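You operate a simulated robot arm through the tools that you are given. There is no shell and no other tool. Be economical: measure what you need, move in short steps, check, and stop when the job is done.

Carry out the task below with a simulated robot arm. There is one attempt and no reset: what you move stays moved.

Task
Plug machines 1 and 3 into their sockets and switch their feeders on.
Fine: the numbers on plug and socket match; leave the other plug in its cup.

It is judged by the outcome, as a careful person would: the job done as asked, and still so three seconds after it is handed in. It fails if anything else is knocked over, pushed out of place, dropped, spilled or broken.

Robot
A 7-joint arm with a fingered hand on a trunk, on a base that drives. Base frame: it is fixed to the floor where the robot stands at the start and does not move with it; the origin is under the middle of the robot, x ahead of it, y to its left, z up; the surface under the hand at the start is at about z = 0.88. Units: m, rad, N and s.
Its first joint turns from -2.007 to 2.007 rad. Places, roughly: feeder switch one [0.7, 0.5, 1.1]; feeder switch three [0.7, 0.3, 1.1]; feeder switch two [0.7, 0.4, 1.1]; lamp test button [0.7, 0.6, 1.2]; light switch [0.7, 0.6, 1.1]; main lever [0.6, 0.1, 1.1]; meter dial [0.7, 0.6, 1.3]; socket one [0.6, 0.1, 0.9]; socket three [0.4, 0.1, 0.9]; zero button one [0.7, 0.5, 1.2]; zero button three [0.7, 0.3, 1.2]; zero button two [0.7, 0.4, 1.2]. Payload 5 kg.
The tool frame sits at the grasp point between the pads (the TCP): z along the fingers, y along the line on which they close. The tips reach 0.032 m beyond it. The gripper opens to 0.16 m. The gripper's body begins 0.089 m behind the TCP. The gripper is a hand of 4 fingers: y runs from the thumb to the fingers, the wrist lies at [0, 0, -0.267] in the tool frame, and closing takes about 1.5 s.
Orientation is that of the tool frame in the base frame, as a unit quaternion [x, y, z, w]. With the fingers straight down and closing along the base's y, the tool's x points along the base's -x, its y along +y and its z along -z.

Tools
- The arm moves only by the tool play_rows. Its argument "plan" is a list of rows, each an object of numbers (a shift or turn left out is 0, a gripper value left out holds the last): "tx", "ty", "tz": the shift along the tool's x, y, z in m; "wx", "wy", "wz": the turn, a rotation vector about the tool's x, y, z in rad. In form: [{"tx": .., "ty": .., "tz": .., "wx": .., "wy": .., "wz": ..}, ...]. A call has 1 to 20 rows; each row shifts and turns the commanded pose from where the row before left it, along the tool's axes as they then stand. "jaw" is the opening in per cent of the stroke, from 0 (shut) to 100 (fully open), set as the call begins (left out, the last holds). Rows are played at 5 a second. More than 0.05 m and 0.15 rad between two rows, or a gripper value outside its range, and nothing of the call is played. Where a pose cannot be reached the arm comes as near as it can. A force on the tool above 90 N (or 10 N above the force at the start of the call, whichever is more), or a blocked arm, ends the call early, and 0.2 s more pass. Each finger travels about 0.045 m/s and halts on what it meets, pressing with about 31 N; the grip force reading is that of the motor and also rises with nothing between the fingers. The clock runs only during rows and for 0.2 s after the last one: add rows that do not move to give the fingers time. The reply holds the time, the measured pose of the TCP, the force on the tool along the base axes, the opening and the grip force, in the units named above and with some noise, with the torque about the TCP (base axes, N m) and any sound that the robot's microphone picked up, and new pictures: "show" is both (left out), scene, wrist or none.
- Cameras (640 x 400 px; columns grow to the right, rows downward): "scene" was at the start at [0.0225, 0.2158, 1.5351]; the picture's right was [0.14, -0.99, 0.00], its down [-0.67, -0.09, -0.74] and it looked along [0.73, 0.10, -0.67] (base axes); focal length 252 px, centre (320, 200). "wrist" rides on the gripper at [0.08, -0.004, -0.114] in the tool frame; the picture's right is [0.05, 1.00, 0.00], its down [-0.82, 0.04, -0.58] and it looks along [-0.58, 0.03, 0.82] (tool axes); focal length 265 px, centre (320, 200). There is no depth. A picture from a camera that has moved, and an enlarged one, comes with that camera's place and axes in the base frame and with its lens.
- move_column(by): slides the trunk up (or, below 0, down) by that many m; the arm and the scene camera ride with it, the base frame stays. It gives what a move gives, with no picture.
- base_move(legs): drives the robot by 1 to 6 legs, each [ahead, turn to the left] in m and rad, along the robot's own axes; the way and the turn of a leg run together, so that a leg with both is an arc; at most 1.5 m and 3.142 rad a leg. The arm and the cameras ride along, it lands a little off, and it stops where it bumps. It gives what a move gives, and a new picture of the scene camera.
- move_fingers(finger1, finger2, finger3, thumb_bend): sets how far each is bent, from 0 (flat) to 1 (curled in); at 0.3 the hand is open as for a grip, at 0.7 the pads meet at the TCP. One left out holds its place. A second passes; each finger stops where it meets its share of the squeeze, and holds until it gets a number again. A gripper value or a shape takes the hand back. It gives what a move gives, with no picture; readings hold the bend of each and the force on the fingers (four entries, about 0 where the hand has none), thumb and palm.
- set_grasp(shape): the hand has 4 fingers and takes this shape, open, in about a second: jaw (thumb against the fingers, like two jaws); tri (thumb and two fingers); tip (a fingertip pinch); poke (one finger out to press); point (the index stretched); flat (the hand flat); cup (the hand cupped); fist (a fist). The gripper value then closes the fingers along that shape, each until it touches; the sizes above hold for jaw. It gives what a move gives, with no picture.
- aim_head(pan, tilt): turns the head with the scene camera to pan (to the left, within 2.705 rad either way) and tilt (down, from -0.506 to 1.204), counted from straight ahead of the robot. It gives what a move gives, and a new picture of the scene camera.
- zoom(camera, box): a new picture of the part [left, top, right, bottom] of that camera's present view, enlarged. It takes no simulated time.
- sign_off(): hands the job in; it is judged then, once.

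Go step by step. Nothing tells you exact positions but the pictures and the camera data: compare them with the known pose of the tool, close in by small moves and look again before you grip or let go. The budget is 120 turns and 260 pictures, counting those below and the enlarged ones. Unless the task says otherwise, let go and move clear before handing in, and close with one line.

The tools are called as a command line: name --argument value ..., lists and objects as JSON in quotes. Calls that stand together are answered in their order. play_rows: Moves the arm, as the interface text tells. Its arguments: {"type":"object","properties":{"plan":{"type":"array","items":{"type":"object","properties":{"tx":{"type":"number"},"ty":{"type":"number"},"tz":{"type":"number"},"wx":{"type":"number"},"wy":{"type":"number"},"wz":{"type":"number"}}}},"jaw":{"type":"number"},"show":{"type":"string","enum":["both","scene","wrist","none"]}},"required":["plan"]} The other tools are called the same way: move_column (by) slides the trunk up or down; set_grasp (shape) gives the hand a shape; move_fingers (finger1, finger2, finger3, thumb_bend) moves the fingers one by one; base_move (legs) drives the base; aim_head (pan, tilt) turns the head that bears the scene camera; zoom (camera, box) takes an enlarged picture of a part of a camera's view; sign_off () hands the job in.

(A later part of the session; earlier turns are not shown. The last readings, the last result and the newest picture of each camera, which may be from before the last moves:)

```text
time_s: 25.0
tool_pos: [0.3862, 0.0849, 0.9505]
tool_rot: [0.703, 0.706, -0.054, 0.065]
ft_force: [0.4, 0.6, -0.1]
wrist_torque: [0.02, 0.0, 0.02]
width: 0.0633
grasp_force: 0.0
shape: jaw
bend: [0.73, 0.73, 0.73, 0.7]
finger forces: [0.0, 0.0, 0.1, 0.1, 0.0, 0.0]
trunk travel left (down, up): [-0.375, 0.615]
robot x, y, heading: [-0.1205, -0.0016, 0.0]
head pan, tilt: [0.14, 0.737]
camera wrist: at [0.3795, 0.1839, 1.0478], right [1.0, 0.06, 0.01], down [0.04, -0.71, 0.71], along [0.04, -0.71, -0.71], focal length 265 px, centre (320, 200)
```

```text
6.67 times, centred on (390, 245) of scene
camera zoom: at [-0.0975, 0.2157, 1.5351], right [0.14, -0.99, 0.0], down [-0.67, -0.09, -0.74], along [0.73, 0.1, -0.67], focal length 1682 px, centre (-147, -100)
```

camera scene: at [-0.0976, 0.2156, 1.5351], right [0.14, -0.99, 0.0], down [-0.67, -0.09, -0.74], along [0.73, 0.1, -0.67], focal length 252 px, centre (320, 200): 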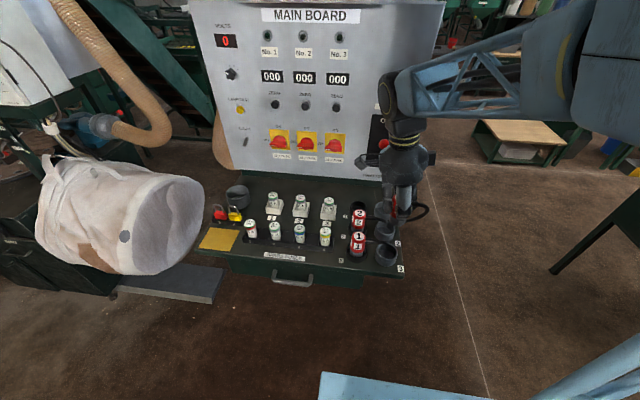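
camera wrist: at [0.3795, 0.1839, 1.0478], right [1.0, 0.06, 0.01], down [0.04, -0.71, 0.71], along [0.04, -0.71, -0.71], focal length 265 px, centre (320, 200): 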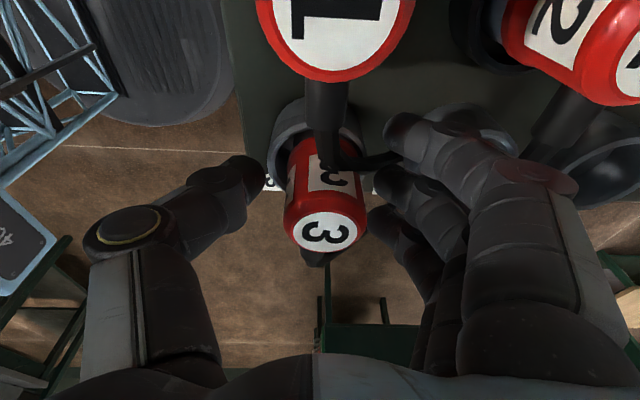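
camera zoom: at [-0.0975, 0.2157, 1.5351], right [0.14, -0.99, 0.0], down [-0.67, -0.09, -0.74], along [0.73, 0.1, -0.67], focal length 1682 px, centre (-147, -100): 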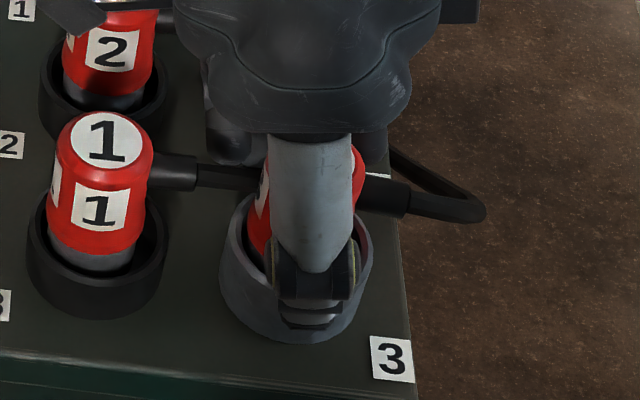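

Plug 3 stands in the socket. I'll rise clear and look at it.

play_rows --plan '[{"tx": -0.0034, "tz": -0.0197}, {"tx": -0.0034, "tz": -0.0197}, {"tx": -0.005, "tz": -0.0295}, {"tx": -0.005, "tz": -0.0295}, {"ty": -0.04}, {"ty": -0.04}, {}]' --show "both"

zoom --camera "scene" --box '[340, 180, 420, 280]'

```text
time_s: 26.6
tool_pos: [0.3043, 0.0865, 1.0485]
tool_rot: [0.704, 0.706, -0.054, 0.065]
ft_force: [0.1, -0.4, 0.0]
wrist_torque: [0.0, -0.06, 0.0]
width: 0.0635
grasp_force: 0.1
shape: jaw
bend: [0.73, 0.73, 0.73, 0.7]
finger forces: [0.0, 0.0, 0.0, 0.0, 0.0, 0.0]
trunk travel left (down, up): [-0.375, 0.615]
robot x, y, heading: [-0.1208, -0.0001, 0.0]
head pan, tilt: [0.14, 0.737]
camera scene: at [-0.0979, 0.2156, 1.5351], right [0.14, -0.99, 0.0], down [-0.67, -0.09, -0.74], along [0.73, 0.1, -0.67], focal length 252 px, centre (320, 200)
camera wrist: at [0.2972, 0.1844, 1.1467], right [1.0, 0.06, 0.01], down [0.04, -0.71, 0.71], along [0.04, -0.71, -0.71], focal length 265 px, centre (320, 200)
```

scene: 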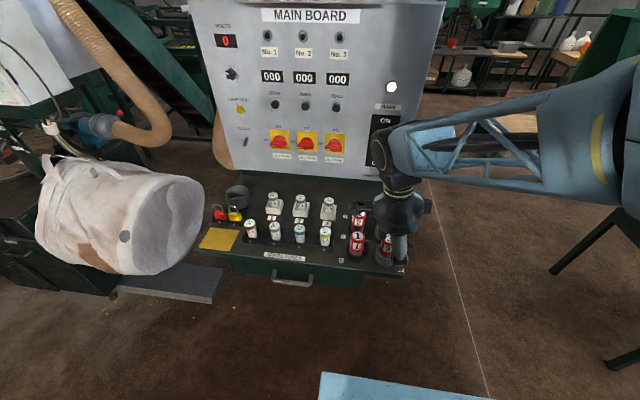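
wrist: 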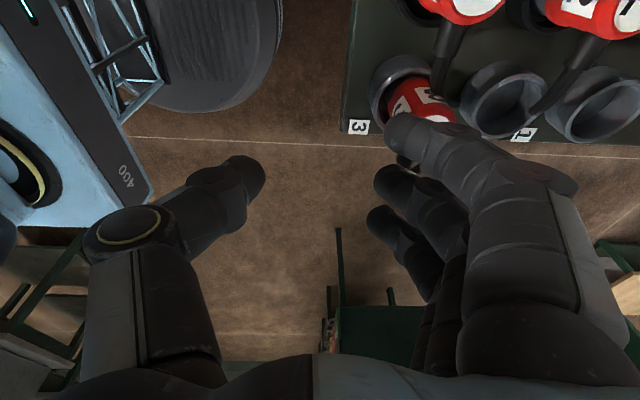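

```text
4.00 times, centred on (380, 230) of scene
camera zoom: at [-0.0979, 0.2156, 1.5351], right [0.14, -0.99, 0.0], down [-0.67, -0.09, -0.74], along [0.73, 0.1, -0.67], focal length 1009 px, centre (80, 80)
```

zoom: 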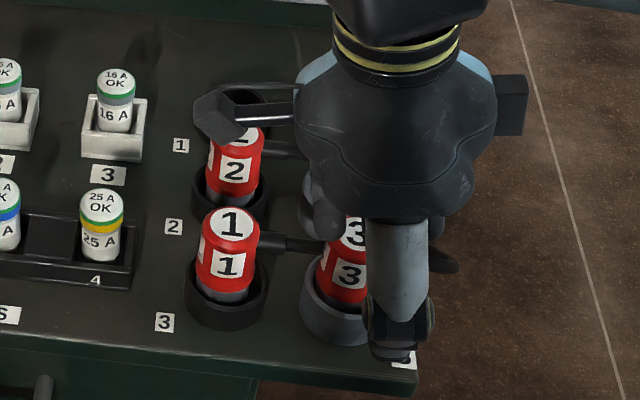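

I'll raise the hand out of the view to judge the seating.

play_rows --plan '[{"tz": -0.045, "wy": 0.05}, {"tz": -0.045, "wy": 0.05}, {"tz": -0.045, "wy": 0.05}, {"tz": -0.045}, {"tz": -0.045}, {}]' --show "wrist"

zoom --camera "scene" --box '[335, 180, 415, 280]'

```text
time_s: 28.0
tool_pos: [0.3067, 0.105, 1.2635]
tool_rot: [0.706, 0.708, -0.013, 0.003]
ft_force: [-0.1, 0.2, -0.1]
wrist_torque: [-0.03, 0.03, -0.03]
width: 0.0633
grasp_force: 0.0
shape: jaw
bend: [0.73, 0.73, 0.73, 0.7]
finger forces: [0.1, 0.0, 0.0, 0.0, 0.0, 0.1]
trunk travel left (down, up): [-0.375, 0.615]
robot x, y, heading: [-0.1144, 0.0015, -0.002]
head pan, tilt: [0.14, 0.737]
camera wrist: at [0.3048, 0.1872, 1.3746], right [1.0, 0.06, -0.02], down [0.05, -0.8, 0.59], along [0.02, -0.59, -0.8], focal length 265 px, centre (320, 200)
```

wrist: 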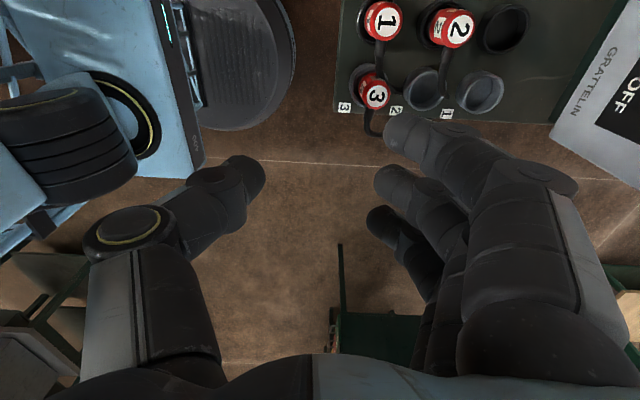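

```text
4.00 times, centred on (375, 230) of scene
camera zoom: at [-0.0977, 0.2156, 1.5356], right [0.14, -0.99, 0.0], down [-0.67, -0.09, -0.74], along [0.73, 0.1, -0.67], focal length 1009 px, centre (100, 80)
```

zoom: 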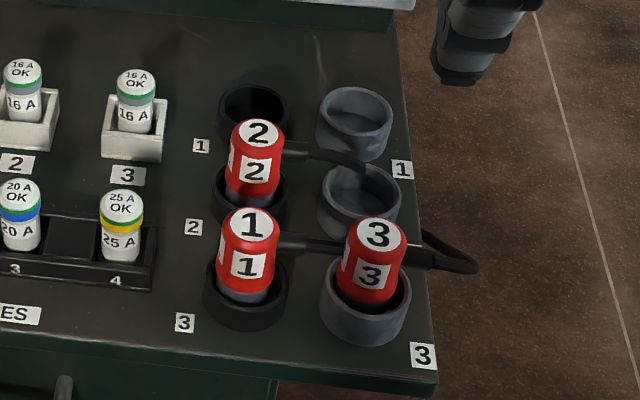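

zoom --camera "scene" --box '[375, 220, 405, 270]'

zoom --camera "wrist" --box '[330, 0, 530, 140]'

```text
8.00 times, centred on (390, 245) of scene
camera zoom: at [-0.0977, 0.2156, 1.5356], right [0.14, -0.99, 0.0], down [-0.67, -0.09, -0.74], along [0.73, 0.1, -0.67], focal length 2018 px, centre (-240, -160)
```

zoom: 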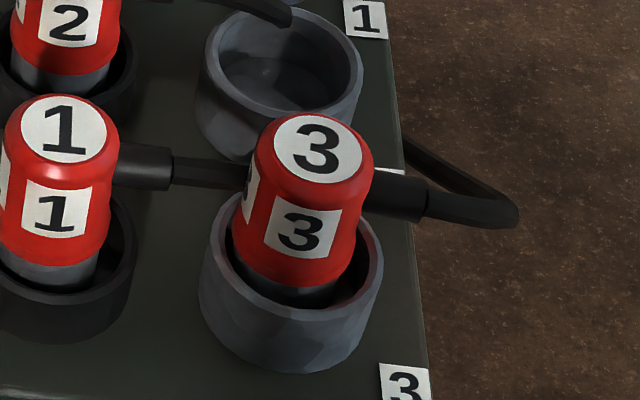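

```text
2.86 times, centred on (430, 70) of wrist
camera zoom: at [0.3048, 0.1872, 1.3746], right [1.0, 0.06, -0.02], down [0.05, -0.8, 0.59], along [0.02, -0.59, -0.8], focal length 758 px, centre (6, 571)
```

zoom: 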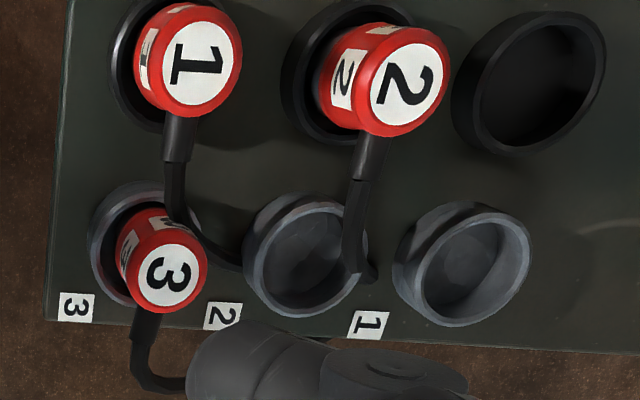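

Plug 3 bottomed in socket 3 under a firm push and stands there. For plug 1, whose socket sits beside the main lever, I'll lean the palm towards −y and come over plug 1.

play_rows --plan '[{"wy": 0.125, "ty": 0.025}, {"wy": 0.125, "ty": 0.025}, {"wy": 0.12, "ty": 0.026}, {"tz": 0.04}, {"tz": 0.04}, {"tz": 0.04}, {"tz": 0.04}, {}]' --show "both"

```text
time_s: 29.8
tool_pos: [0.379, 0.1594, 1.1223]
tool_rot: [0.694, 0.699, 0.129, -0.119]
ft_force: [0.2, 0.6, -0.4]
wrist_torque: [0.01, 0.0, 0.01]
width: 0.0636
grasp_force: 0.2
shape: jaw
bend: [0.73, 0.73, 0.73, 0.7]
finger forces: [0.1, 0.1, 0.0, 0.0, 0.1, 0.0]
trunk travel left (down, up): [-0.375, 0.615]
robot x, y, heading: [-0.121, -0.0005, -0.003]
head pan, tilt: [0.14, 0.737]
camera scene: at [-0.0972, 0.2158, 1.5351], right [0.14, -0.99, 0.0], down [-0.67, -0.09, -0.74], along [0.73, 0.1, -0.67], focal length 252 px, centre (320, 200)
camera wrist: at [0.3725, 0.1957, 1.2552], right [1.0, 0.05, 0.03], down [0.04, -0.96, 0.26], along [0.04, -0.26, -0.96], focal length 265 px, centre (320, 200)
```

scene: 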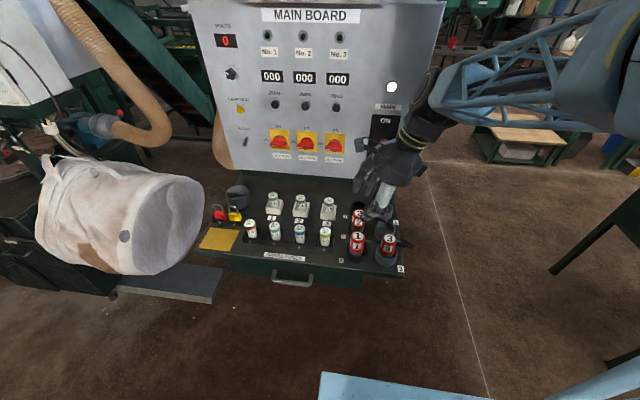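
wrist: 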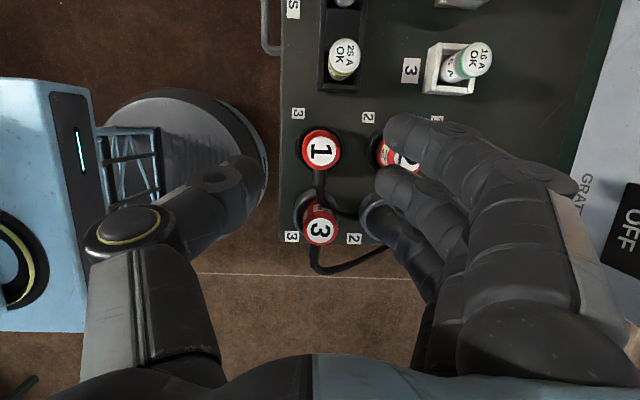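

Both plugs are clearly located: plug 1 at (0.383, 0.173). I'll descend towards it.

play_rows --plan '[{"tx": 0.005, "tz": 0.025, "ty": 0.002}, {"tx": -0.009, "tz": 0.025}, {"tx": -0.009, "tz": 0.025}, {"tx": -0.009, "tz": 0.023}, {}]' --show "wrist"

zoom --camera "scene" --box '[335, 170, 425, 280]'

```text
time_s: 31.0
tool_pos: [0.3827, 0.1729, 1.0232]
tool_rot: [0.694, 0.698, 0.128, -0.118]
ft_force: [0.4, -0.4, -0.4]
wrist_torque: [0.03, -0.01, 0.0]
width: 0.0637
grasp_force: 0.0
shape: jaw
bend: [0.73, 0.73, 0.73, 0.7]
finger forces: [0.0, 0.0, 0.0, 0.0, 0.0, 0.1]
trunk travel left (down, up): [-0.375, 0.615]
robot x, y, heading: [-0.1202, 0.0004, 0.002]
head pan, tilt: [0.14, 0.737]
camera wrist: at [0.376, 0.2083, 1.1572], right [1.0, 0.05, 0.03], down [0.04, -0.96, 0.26], along [0.05, -0.26, -0.96], focal length 265 px, centre (320, 200)
```

wrist: 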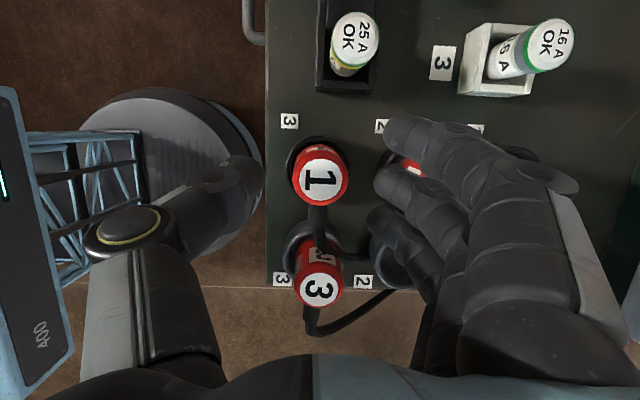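

```text
3.64 times, centred on (380, 225) of scene
camera zoom: at [-0.0973, 0.2157, 1.5351], right [0.14, -0.99, 0.0], down [-0.67, -0.09, -0.74], along [0.73, 0.1, -0.67], focal length 917 px, centre (102, 109)
```

zoom: 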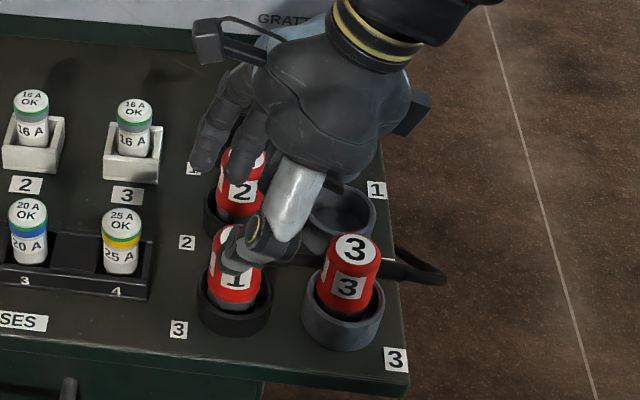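

Fingers come down close to plug 2, so I'll narrow a bit more and continue down slowly.

play_rows --plan '[{"ty": -0.001}, {}, {"tx": -0.0069, "tz": 0.0188}, {"tx": -0.0069, "tz": 0.0188}, {"tx": -0.005, "tz": 0.0135}, {"tx": -0.0045, "tz": 0.012}, {}]' --jaw 34 --show "wrist"

zoom --camera "scene" --box '[335, 170, 425, 280]'

```text
time_s: 32.6
tool_pos: [0.383, 0.1722, 0.9567]
tool_rot: [0.693, 0.7, 0.128, -0.119]
ft_force: [-0.3, -0.6, -0.4]
wrist_torque: [-0.01, 0.01, 0.04]
width: 0.055
grasp_force: 0.2
shape: jaw
bend: [0.73, 0.73, 0.73, 0.7]
finger forces: [0.0, 0.0, 0.0, 0.0, 0.0, 0.0]
trunk travel left (down, up): [-0.375, 0.615]
robot x, y, heading: [-0.1161, -0.0002, -0.002]
head pan, tilt: [0.14, 0.737]
camera wrist: at [0.3757, 0.2079, 1.0901], right [1.0, 0.05, 0.03], down [0.04, -0.96, 0.26], along [0.05, -0.26, -0.96], focal length 265 px, centre (320, 200)
```

wrist: 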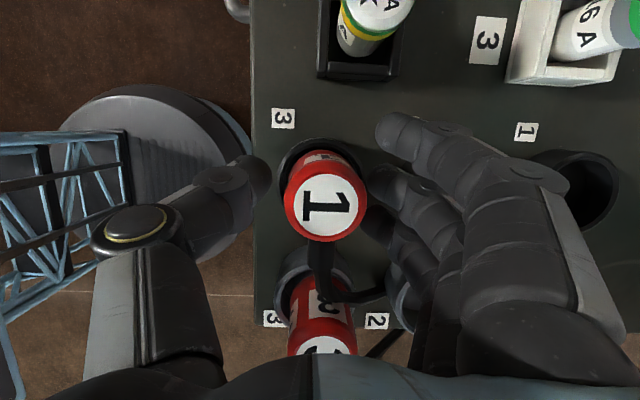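

```text
3.64 times, centred on (380, 225) of scene
camera zoom: at [-0.0973, 0.2157, 1.5351], right [0.14, -0.99, 0.0], down [-0.67, -0.09, -0.74], along [0.73, 0.1, -0.67], focal length 917 px, centre (102, 109)
```

zoom: 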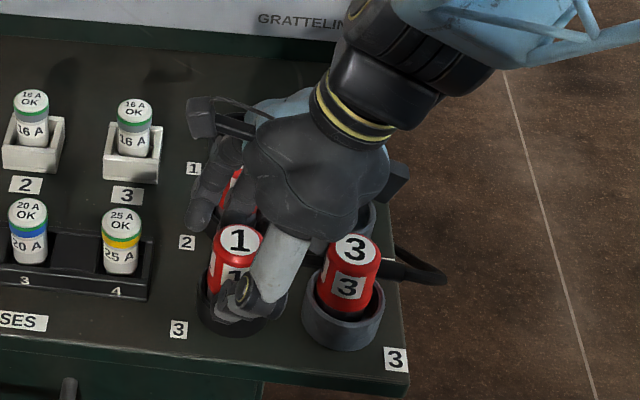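

The pads straddle plug 1. Closing.

play_rows --plan '[{}, {}, {}, {}, {}, {}, {}]' --jaw 0 --show "wrist"

zoom --camera "scene" --box '[335, 170, 425, 280]'

```text
time_s: 34.2
tool_pos: [0.3813, 0.1724, 0.9565]
tool_rot: [0.693, 0.699, 0.128, -0.119]
ft_force: [-0.5, -0.7, 1.4]
wrist_torque: [0.02, -0.02, -0.02]
width: 0.0223
grasp_force: 30.7
shape: jaw
bend: [0.69, 0.73, 0.72, 0.71]
finger forces: [1.4, 12.4, 11.5, 0.0, 25.8, 0.0]
trunk travel left (down, up): [-0.375, 0.615]
robot x, y, heading: [-0.1169, -0.0002, 0.005]
head pan, tilt: [0.14, 0.737]
camera wrist: at [0.3756, 0.2079, 1.0903], right [1.0, 0.05, 0.03], down [0.04, -0.96, 0.26], along [0.05, -0.26, -0.96], focal length 265 px, centre (320, 200)
```

wrist: 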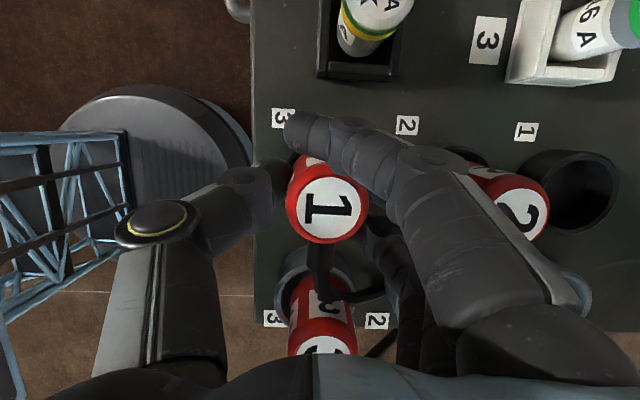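

```text
3.64 times, centred on (380, 225) of scene
camera zoom: at [-0.0976, 0.2156, 1.5351], right [0.14, -0.99, 0.0], down [-0.67, -0.09, -0.74], along [0.73, 0.1, -0.67], focal length 917 px, centre (102, 109)
```

zoom: 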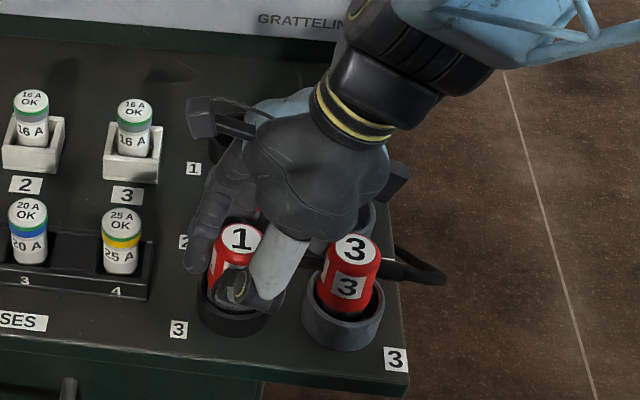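

Plug 1 is gripped. Lifting straight up while watching plug 3's cable area.

play_rows --plan '[{"tx": 0.0069, "tz": -0.0188}, {"tx": 0.0069, "tz": -0.0188}, {"tx": 0.0069, "tz": -0.0188}, {"tx": 0.0069, "tz": -0.0188}, {}]' --show "wrist"

zoom --camera "scene" --box '[335, 170, 425, 280]'

```text
time_s: 35.4
tool_pos: [0.3809, 0.1722, 1.0358]
tool_rot: [0.693, 0.699, 0.128, -0.119]
ft_force: [0.0, -0.5, -0.9]
wrist_torque: [-0.01, 0.0, 0.0]
width: 0.0217
grasp_force: 31.6
shape: jaw
bend: [0.69, 0.73, 0.72, 0.71]
finger forces: [1.3, 12.7, 11.1, 0.1, 25.1, 0.0]
trunk travel left (down, up): [-0.375, 0.615]
robot x, y, heading: [-0.123, -0.0003, 0.003]
head pan, tilt: [0.14, 0.737]
camera wrist: at [0.3743, 0.2078, 1.1699], right [1.0, 0.05, 0.03], down [0.04, -0.96, 0.26], along [0.04, -0.26, -0.96], focal length 265 px, centre (320, 200)
```

wrist: 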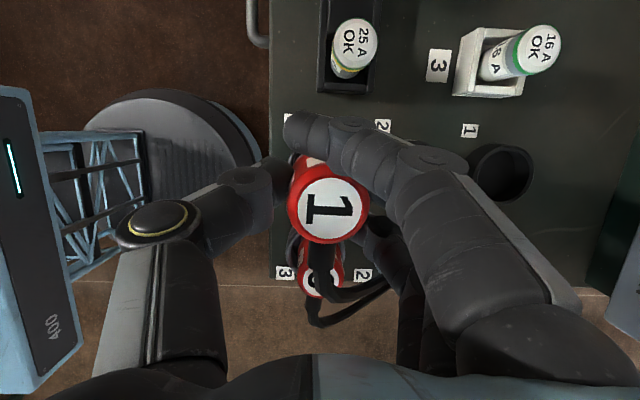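

```text
3.64 times, centred on (380, 225) of scene
camera zoom: at [-0.0977, 0.2157, 1.5351], right [0.14, -0.99, 0.0], down [-0.67, -0.09, -0.74], along [0.73, 0.1, -0.67], focal length 917 px, centre (102, 109)
```

zoom: 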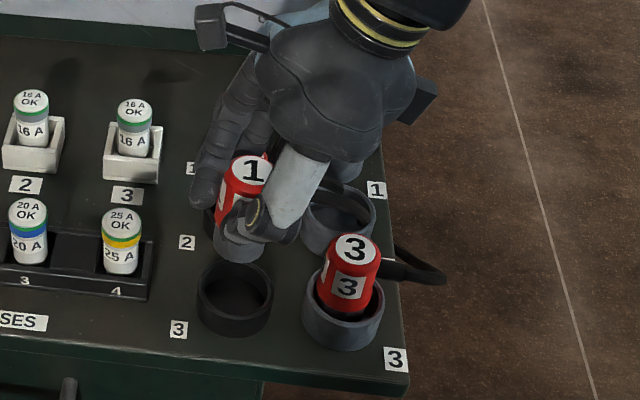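

Plug 1 is out and plug 3 stayed put. I'll raise it and carry it around to the right of socket 1, away from the lever.

play_rows --plan '[{"tx": 0.0081, "tz": -0.0219}, {"tx": 0.0081, "tz": -0.0219}, {"tx": 0.0081, "tz": -0.0219}, {"ty": 0.0315, "tx": -0.0219, "tz": -0.0081}, {"ty": 0.0315, "tx": -0.0219, "tz": -0.0081}, {"ty": 0.0315, "tx": -0.0219, "tz": -0.0081}, {"ty": 0.0315, "tx": -0.0219, "tz": -0.0081}, {"ty": 0.0315, "tx": -0.0219, "tz": -0.0081}, {"ty": 0.0315, "tx": -0.0219, "tz": -0.0081}, {}]' --show "both"

zoom --camera "scene" --box '[335, 130, 435, 280]'

```text
time_s: 37.6
tool_pos: [0.5695, 0.0308, 1.1093]
tool_rot: [0.694, 0.698, 0.128, -0.119]
ft_force: [-0.1, 0.5, -1.8]
wrist_torque: [0.03, 0.02, 0.0]
width: 0.0218
grasp_force: 31.2
shape: jaw
bend: [0.69, 0.73, 0.72, 0.71]
finger forces: [1.3, 12.8, 11.5, 0.0, 25.3, 0.0]
trunk travel left (down, up): [-0.375, 0.615]
robot x, y, heading: [-0.123, -0.0012, 0.006]
head pan, tilt: [0.14, 0.737]
camera scene: at [-0.0971, 0.2154, 1.5352], right [0.14, -0.99, 0.0], down [-0.67, -0.09, -0.74], along [0.73, 0.1, -0.67], focal length 252 px, centre (320, 200)
camera wrist: at [0.5631, 0.0686, 1.2426], right [1.0, 0.05, 0.03], down [0.04, -0.96, 0.26], along [0.04, -0.26, -0.96], focal length 265 px, centre (320, 200)
```

scene: 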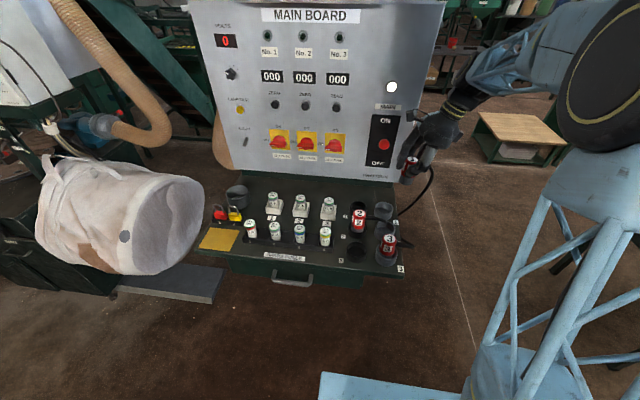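
wrist: 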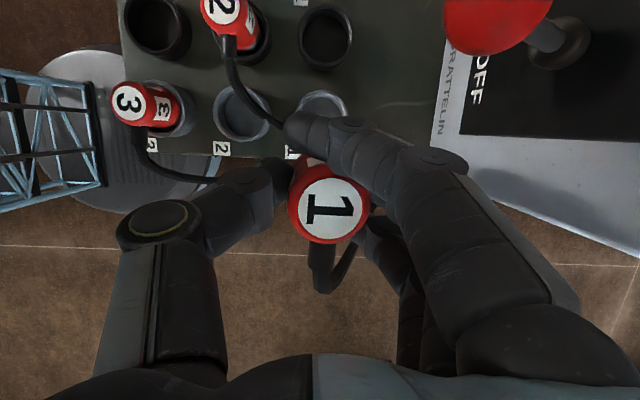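

```text
2.67 times, centred on (385, 205) of scene
camera zoom: at [-0.0971, 0.2154, 1.5352], right [0.14, -0.99, 0.0], down [-0.67, -0.09, -0.74], along [0.73, 0.1, -0.67], focal length 673 px, centre (147, 187)
```

zoom: 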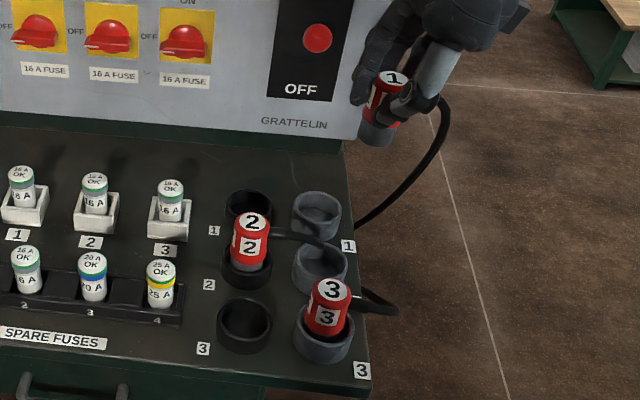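

Plug 1 hangs upright beside socket 1. I'll lower to just above rim height, then slide over.

play_rows --plan '[{"tx": -0.0094, "tz": 0.0255, "ty": 0.002}, {"tx": -0.0094, "tz": 0.0255, "ty": 0.001}, {"tx": -0.0094, "tz": 0.0255}, {"tx": -0.0094, "tz": 0.0255}, {"tx": 0.0235, "tz": 0.0086}, {}]' --show "wrist"

zoom --camera "scene" --box '[345, 160, 425, 240]'

```text
time_s: 39.0
tool_pos: [0.5734, 0.0567, 1.0004]
tool_rot: [0.693, 0.699, 0.128, -0.119]
ft_force: [-0.1, -0.2, -1.8]
wrist_torque: [0.0, -0.02, -0.02]
width: 0.022
grasp_force: 31.0
shape: jaw
bend: [0.69, 0.73, 0.72, 0.71]
finger forces: [1.3, 12.8, 11.4, 0.1, 25.0, 0.1]
trunk travel left (down, up): [-0.375, 0.615]
robot x, y, heading: [-0.1215, 0.0, -0.002]
head pan, tilt: [0.14, 0.737]
camera wrist: at [0.5675, 0.0932, 1.1341], right [1.0, 0.05, 0.03], down [0.04, -0.96, 0.26], along [0.04, -0.26, -0.96], focal length 265 px, centre (320, 200)
```

wrist: 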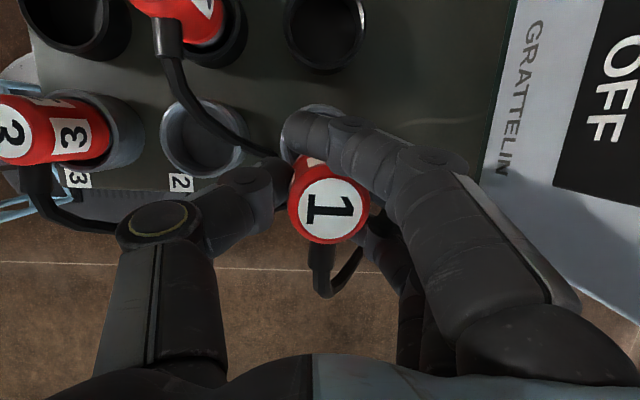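

```text
5.00 times, centred on (385, 200) of scene
camera zoom: at [-0.0974, 0.216, 1.5351], right [0.14, -0.99, 0.0], down [-0.67, -0.09, -0.74], along [0.73, 0.1, -0.67], focal length 1261 px, centre (-5, 200)
```

zoom: 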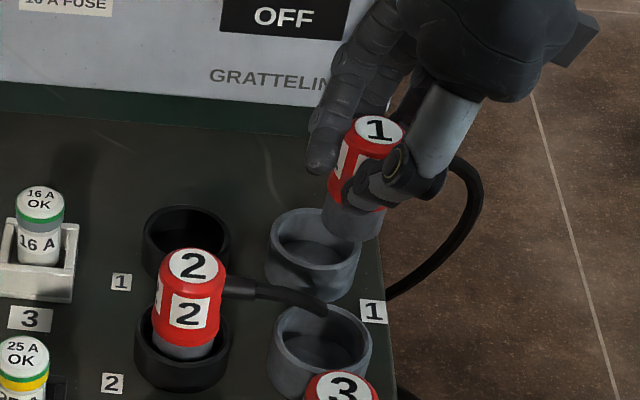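

play_rows --plan '[{"tx": 0.0125, "tz": 0.0046}, {"tx": 0.0125, "tz": 0.0046}, {}]' --show "none"

zoom --camera "scene" --box '[350, 175, 410, 225]'

zoom --camera "wrist" --box '[200, 50, 440, 260]'

```text
time_s: 39.8
tool_pos: [0.5735, 0.0836, 0.9999]
tool_rot: [0.694, 0.699, 0.128, -0.118]
ft_force: [0.4, -1.0, -1.0]
wrist_torque: [0.05, -0.01, -0.01]
width: 0.0216
grasp_force: 30.9
shape: jaw
bend: [0.69, 0.73, 0.72, 0.71]
finger forces: [1.2, 12.7, 11.4, 0.0, 24.9, 0.0]
trunk travel left (down, up): [-0.375, 0.615]
robot x, y, heading: [-0.1203, 0.0007, -0.0]
head pan, tilt: [0.14, 0.737]
```

```text
8.00 times, centred on (380, 200) of scene
camera zoom: at [-0.0973, 0.2157, 1.5351], right [0.14, -0.99, 0.0], down [-0.67, -0.09, -0.74], along [0.73, 0.1, -0.67], focal length 2018 px, centre (-160, 200)
```

zoom: 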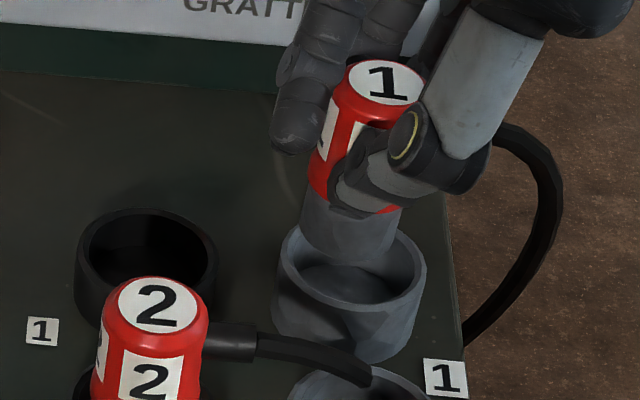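

```text
1.90 times, centred on (320, 155) of wrist
camera zoom: at [0.5669, 0.1202, 1.1342], right [1.0, 0.05, 0.03], down [0.04, -0.96, 0.26], along [0.04, -0.26, -0.96], focal length 506 px, centre (320, 286)
```

zoom: 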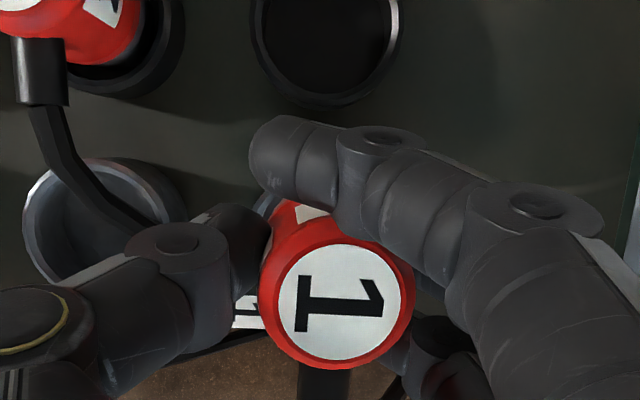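

The plug base looks about 5 mm too far left of socket 1's centre, so I'll shift −y and lower to the rim.

play_rows --plan '[{"tx": -0.0047, "tz": -0.0017}, {"tx": -0.0052, "tz": 0.0141}, {}]' --show "none"

zoom --camera "scene" --box '[350, 175, 410, 225]'

```text
time_s: 40.6
tool_pos: [0.5737, 0.0784, 0.9861]
tool_rot: [0.694, 0.699, 0.129, -0.118]
ft_force: [0.7, -0.5, -2.0]
wrist_torque: [0.0, 0.02, 0.03]
width: 0.0219
grasp_force: 30.6
shape: jaw
bend: [0.69, 0.73, 0.72, 0.71]
finger forces: [1.1, 12.8, 11.4, 0.0, 24.9, 0.0]
trunk travel left (down, up): [-0.375, 0.615]
robot x, y, heading: [-0.1201, 0.004, 0.003]
head pan, tilt: [0.14, 0.737]
```

```text
8.00 times, centred on (380, 200) of scene
camera zoom: at [-0.0971, 0.2157, 1.5351], right [0.14, -0.99, 0.0], down [-0.67, -0.09, -0.74], along [0.73, 0.1, -0.67], focal length 2018 px, centre (-160, 200)
```

zoom: 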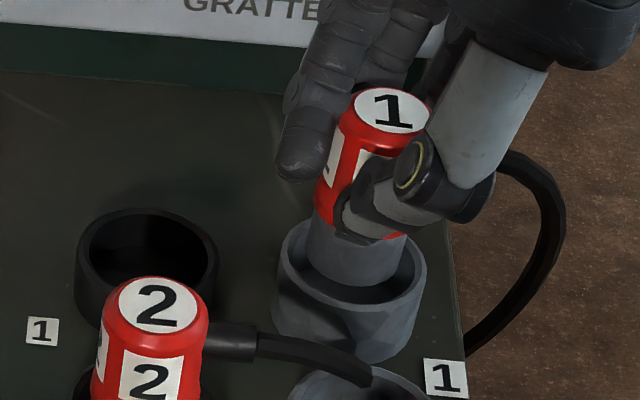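

Well aligned now; the base is at the mouth of socket 1. Lowering.

play_rows --plan '[{"tx": -0.0026, "tz": 0.0071}, {"tx": -0.0026, "tz": 0.0071}, {}]' --show "none"

zoom --camera "scene" --box '[350, 175, 410, 225]'

```text
time_s: 41.4
tool_pos: [0.5744, 0.0784, 0.97]
tool_rot: [0.693, 0.7, 0.127, -0.119]
ft_force: [0.4, -0.8, -0.4]
wrist_torque: [0.04, 0.0, 0.0]
width: 0.0217
grasp_force: 30.9
shape: jaw
bend: [0.69, 0.73, 0.72, 0.71]
finger forces: [1.2, 12.8, 11.4, 0.0, 25.0, 0.0]
trunk travel left (down, up): [-0.375, 0.615]
robot x, y, heading: [-0.119, -0.0015, 0.004]
head pan, tilt: [0.14, 0.737]
```

```text
8.00 times, centred on (380, 200) of scene
camera zoom: at [-0.0973, 0.2156, 1.5351], right [0.14, -0.99, 0.0], down [-0.67, -0.09, -0.74], along [0.73, 0.1, -0.67], focal length 2018 px, centre (-160, 200)
```

zoom: 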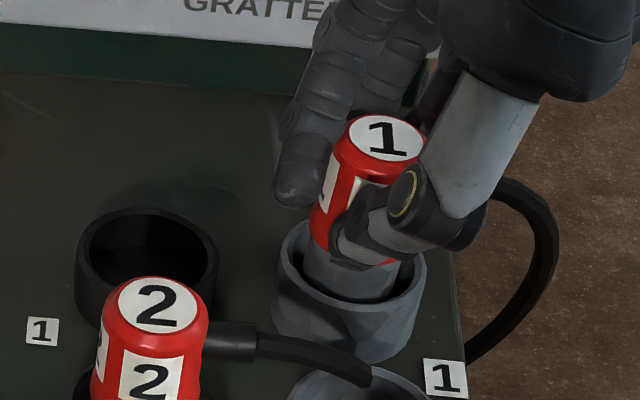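

play_rows --plan '[{"tx": -0.0021, "tz": 0.0056}, {"tx": -0.0021, "tz": 0.0056}, {"tx": -0.0017, "tz": 0.0047}, {}]' --show "none"

zoom --camera "scene" --box '[350, 175, 410, 225]'

```text
time_s: 42.4
tool_pos: [0.575, 0.0798, 0.9555]
tool_rot: [0.693, 0.699, 0.13, -0.117]
ft_force: [4.5, 2.1, 27.6]
wrist_torque: [-0.59, -0.79, 0.17]
width: 0.0227
grasp_force: 30.8
shape: jaw
bend: [0.69, 0.73, 0.73, 0.71]
finger forces: [2.9, 12.5, 41.8, 0.1, 26.4, 0.0]
trunk travel left (down, up): [-0.375, 0.615]
robot x, y, heading: [-0.118, 0.0024, 0.001]
head pan, tilt: [0.14, 0.737]
```

```text
8.00 times, centred on (380, 200) of scene
camera zoom: at [-0.0988, 0.2156, 1.5356], right [0.14, -0.99, 0.0], down [-0.66, -0.09, -0.74], along [0.73, 0.1, -0.67], focal length 2018 px, centre (-160, 200)
```

zoom: 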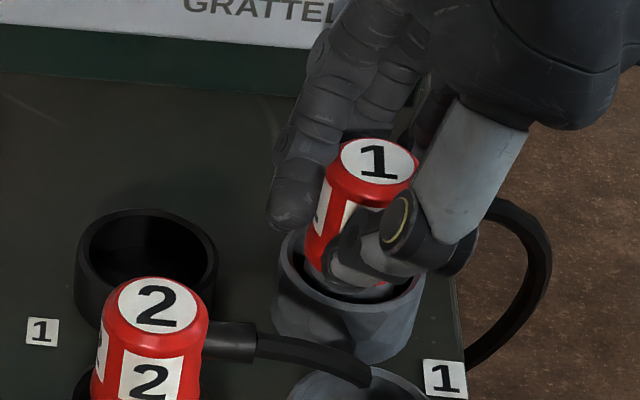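

Contact at the expected depth, partly a fingertip on the rim. I'll release so it drops home.

play_rows --plan '[{"tx": 0.0007, "tz": -0.0019}, {}, {}, {}, {}]' --jaw 36 --show "wrist"

zoom --camera "scene" --box '[350, 175, 410, 225]'

```text
time_s: 43.6
tool_pos: [0.5731, 0.0792, 0.9555]
tool_rot: [0.694, 0.699, 0.128, -0.119]
ft_force: [0.5, -0.2, 0.0]
wrist_torque: [0.0, -0.03, 0.01]
width: 0.057
grasp_force: 0.1
shape: jaw
bend: [0.73, 0.73, 0.73, 0.7]
finger forces: [0.0, 0.1, 0.0, 0.0, 0.1, 0.0]
trunk travel left (down, up): [-0.375, 0.615]
robot x, y, heading: [-0.1185, -0.0028, -0.003]
head pan, tilt: [0.14, 0.737]
camera wrist: at [0.5678, 0.1151, 1.0893], right [1.0, 0.05, 0.03], down [0.04, -0.96, 0.26], along [0.04, -0.26, -0.96], focal length 265 px, centre (320, 200)
```

wrist: 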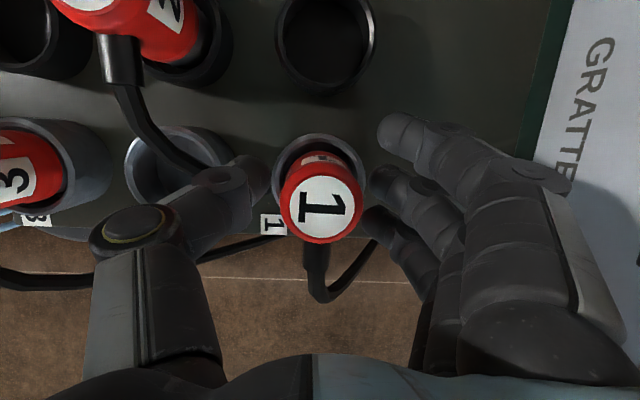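

```text
8.00 times, centred on (380, 200) of scene
camera zoom: at [-0.0975, 0.2156, 1.5351], right [0.14, -0.99, 0.0], down [-0.67, -0.09, -0.74], along [0.73, 0.1, -0.67], focal length 2018 px, centre (-160, 200)
```

zoom: 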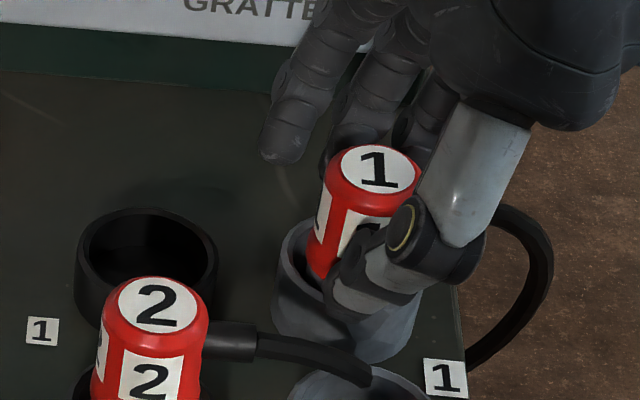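

Plug 1 sits upright in socket 1. I'll retreat by the way I came.

play_rows --plan '[{"tx": 0.0069, "tz": -0.0188}, {"tx": 0.0069, "tz": -0.0188}, {"tx": 0.0069, "tz": -0.0188}, {"tx": -0.02, "tz": -0.02}, {"tx": -0.02, "tz": -0.02}, {"tx": -0.01, "tz": -0.03}, {"tz": -0.04}, {"ty": -0.04, "tz": -0.03}, {"ty": -0.045}, {"ty": -0.045}, {"ty": -0.045}, {}]' --show "both"

zoom --camera "scene" --box '[335, 170, 415, 280]'

zoom --camera "scene" --box '[190, 0, 430, 180]'

```text
time_s: 46.2
tool_pos: [0.3964, -0.0199, 1.1285]
tool_rot: [0.693, 0.699, 0.129, -0.118]
ft_force: [0.0, 0.4, -0.1]
wrist_torque: [-0.03, -0.03, -0.05]
width: 0.0573
grasp_force: 0.0
shape: jaw
bend: [0.73, 0.73, 0.73, 0.7]
finger forces: [0.0, 0.0, 0.0, 0.0, 0.0, 0.0]
trunk travel left (down, up): [-0.375, 0.615]
robot x, y, heading: [-0.1206, -0.0012, -0.003]
head pan, tilt: [0.14, 0.737]
camera scene: at [-0.098, 0.2156, 1.5351], right [0.14, -0.99, 0.0], down [-0.67, -0.09, -0.74], along [0.73, 0.1, -0.67], focal length 252 px, centre (320, 200)
camera wrist: at [0.3905, 0.017, 1.262], right [1.0, 0.05, 0.03], down [0.04, -0.96, 0.26], along [0.05, -0.26, -0.96], focal length 265 px, centre (320, 200)
```

scene: 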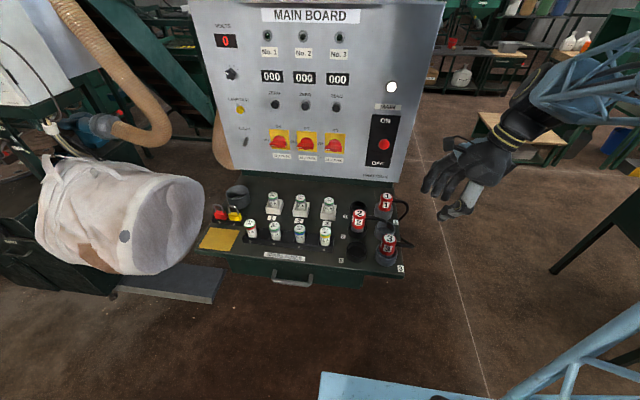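
wrist: 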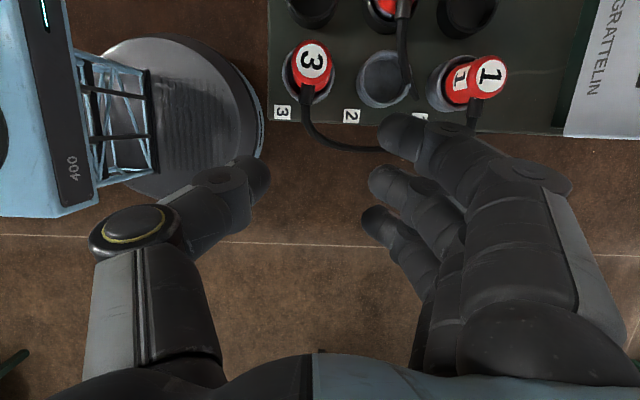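

```text
3.64 times, centred on (375, 225) of scene
camera zoom: at [-0.098, 0.2156, 1.5351], right [0.14, -0.99, 0.0], down [-0.67, -0.09, -0.74], along [0.73, 0.1, -0.67], focal length 917 px, centre (120, 109)
```

zoom: 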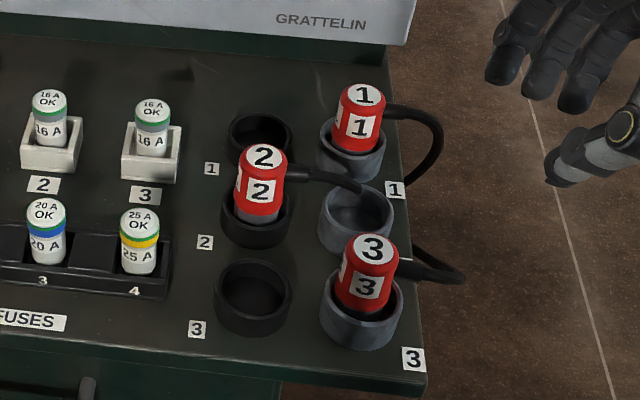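

```text
2.22 times, centred on (310, 90) of scene
camera zoom: at [-0.098, 0.2156, 1.5351], right [0.14, -0.99, 0.0], down [-0.67, -0.09, -0.74], along [0.73, 0.1, -0.67], focal length 561 px, centre (342, 444)
```

zoom: 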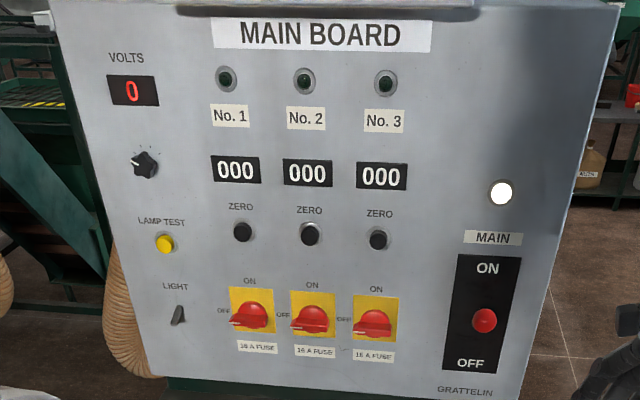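

Both plugs 1 and 3 stand in their matching sockets, and plug 2 is still in its cup. Next the feeder switches (handles at OFF, pointing left); I'll bring the hand back to its plain attitude first.

play_rows --plan '[{"tx": 0.015, "tz": -0.045}, {"tx": 0.015, "tz": -0.045}, {"tx": 0.015, "tz": -0.045}, {"wy": -0.12}, {"wy": -0.12}, {"wy": -0.11}, {"wz": -0.143}, {"wz": -0.143}, {"wz": -0.143}, {"wz": -0.143}, {"wz": -0.143}, {"wz": -0.143}, {"wz": -0.143}, {"wz": -0.143}, {"wz": -0.143}, {"wz": -0.143}, {"wz": -0.14}, {}]' --show "none"

zoom --camera "scene" --box '[255, 110, 415, 190]'

```text
time_s: 50.0
tool_pos: [0.3951, -0.0211, 1.2689]
tool_rot: [-0.003, 1.0, 0.0, 0.006]
ft_force: [0.1, 0.2, -0.2]
wrist_torque: [-0.01, -0.01, 0.0]
width: 0.0573
grasp_force: 0.0
shape: jaw
bend: [0.73, 0.73, 0.73, 0.7]
finger forces: [0.0, 0.0, 0.1, 0.0, 0.1, 0.0]
trunk travel left (down, up): [-0.375, 0.615]
robot x, y, heading: [-0.1195, 0.0058, 0.002]
head pan, tilt: [0.14, 0.737]
```

```text
4.00 times, centred on (335, 150) of scene
camera zoom: at [-0.0975, 0.2156, 1.5351], right [0.14, -0.99, 0.0], down [-0.67, -0.09, -0.74], along [0.73, 0.1, -0.67], focal length 1009 px, centre (260, 400)
```

zoom: 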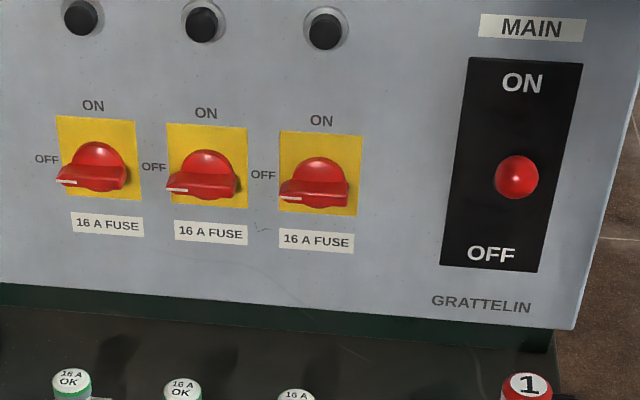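

I'll move left in front of feeder 3 and pitch the hand towards horizontal, watching whether the arm manages it.

play_rows --plan '[{"tx": -0.04, "ty": 0.02}, {"tx": -0.04, "ty": 0.02}, {"wy": -0.143, "ty": 0.025}, {"wy": -0.143, "ty": 0.025}, {"wy": -0.143, "ty": 0.025}, {"wy": -0.143, "ty": 0.025}, {"wy": -0.143, "ty": 0.025}, {"wy": -0.143, "ty": 0.025}, {"wy": -0.143, "ty": 0.025}, {"wy": -0.143, "ty": 0.025}, {"wy": -0.143, "ty": 0.025}, {"wy": -0.143, "ty": 0.025}, {"wy": -0.14}, {}]' --show "both"

```text
time_s: 53.0
tool_pos: [0.4731, 0.2685, 1.2721]
tool_rot: [-0.002, 0.702, 0.003, 0.713]
ft_force: [-0.4, -1.1, -0.2]
wrist_torque: [0.0, -0.03, 0.04]
width: 0.0576
grasp_force: 0.0
shape: jaw
bend: [0.73, 0.73, 0.73, 0.7]
finger forces: [0.1, 0.0, 0.0, 0.0, 0.0, 0.0]
trunk travel left (down, up): [-0.375, 0.615]
robot x, y, heading: [-0.1191, -0.0006, 0.001]
head pan, tilt: [0.14, 0.737]
camera scene: at [-0.0971, 0.2153, 1.5349], right [0.14, -0.99, 0.0], down [-0.67, -0.09, -0.74], along [0.73, 0.1, -0.67], focal length 252 px, centre (320, 200)
camera wrist: at [0.3605, 0.2646, 1.1889], right [0.0, 1.0, -0.05], down [-0.59, 0.04, 0.81], along [0.81, 0.03, 0.59], focal length 265 px, centre (320, 200)
```

scene: 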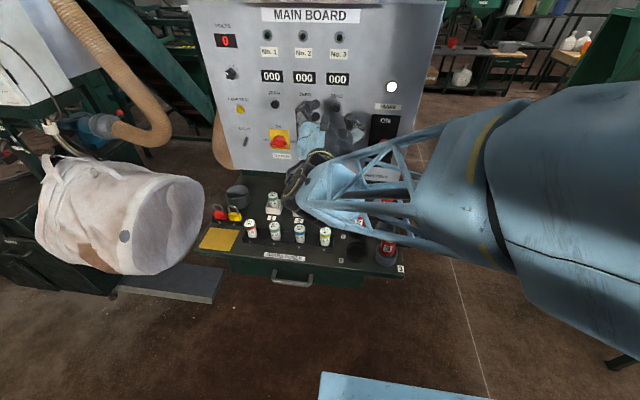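
wrist: 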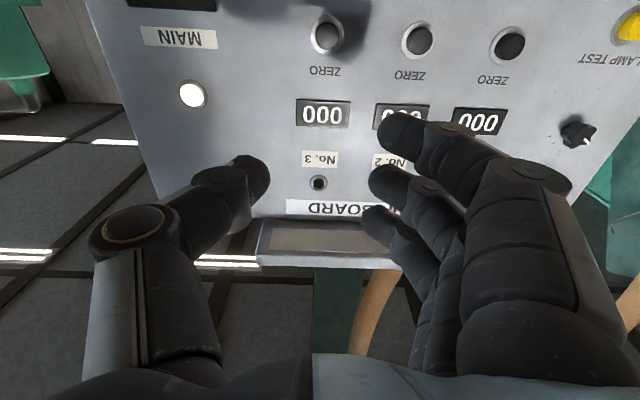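

The hand is horizontal; I fix the panel plane at x≈0.70 and the feeder knobs at about (y 0.27, z 1.083) for 3 and (y 0.471, z 1.082) for 1. I'll roll the hand so it closes vertically, thumb on top, and lower to knob height, staying back.

play_rows --plan '[{"wz": -0.143}, {"wz": -0.143}, {"wz": -0.143}, {"wz": -0.143}, {"wz": -0.143}, {"wz": -0.143}, {"wz": -0.143}, {"wz": -0.143}, {"wz": -0.143}, {"wz": -0.143}, {"wz": -0.14}, {"ty": 0.03}, {"ty": 0.03}, {}]' --show "both"

```text
time_s: 56.0
tool_pos: [0.4748, 0.2693, 1.2108]
tool_rot: [-0.497, 0.496, -0.502, 0.505]
ft_force: [0.3, 0.2, -0.4]
wrist_torque: [0.01, -0.04, 0.02]
width: 0.0574
grasp_force: 0.0
shape: jaw
bend: [0.73, 0.73, 0.73, 0.7]
finger forces: [0.0, 0.0, 0.0, 0.0, 0.1, 0.0]
trunk travel left (down, up): [-0.375, 0.615]
robot x, y, heading: [-0.1152, -0.004, 0.002]
head pan, tilt: [0.14, 0.737]
camera scene: at [-0.0973, 0.2158, 1.5351], right [0.14, -0.99, 0.0], down [-0.67, -0.09, -0.74], along [0.73, 0.1, -0.67], focal length 252 px, centre (320, 200)
camera wrist: at [0.3607, 0.1887, 1.2131], right [0.01, -0.05, -1.0], down [-0.58, 0.81, -0.05], along [0.81, 0.58, -0.02], focal length 265 px, centre (320, 200)
```

scene: 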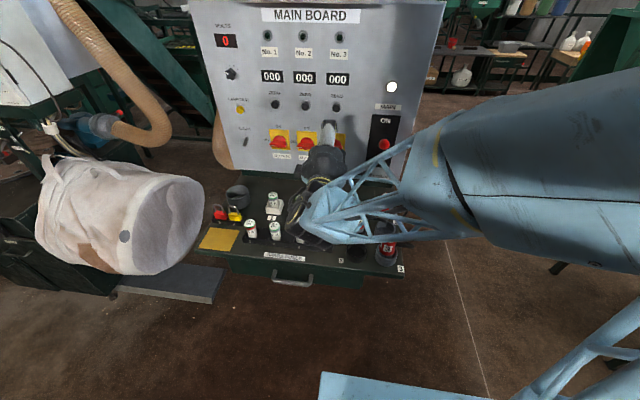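
wrist: 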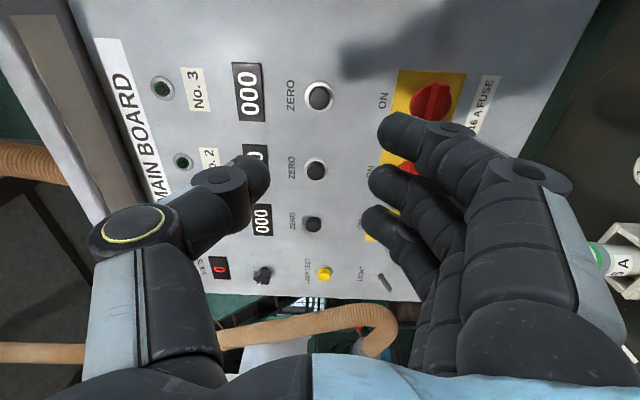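

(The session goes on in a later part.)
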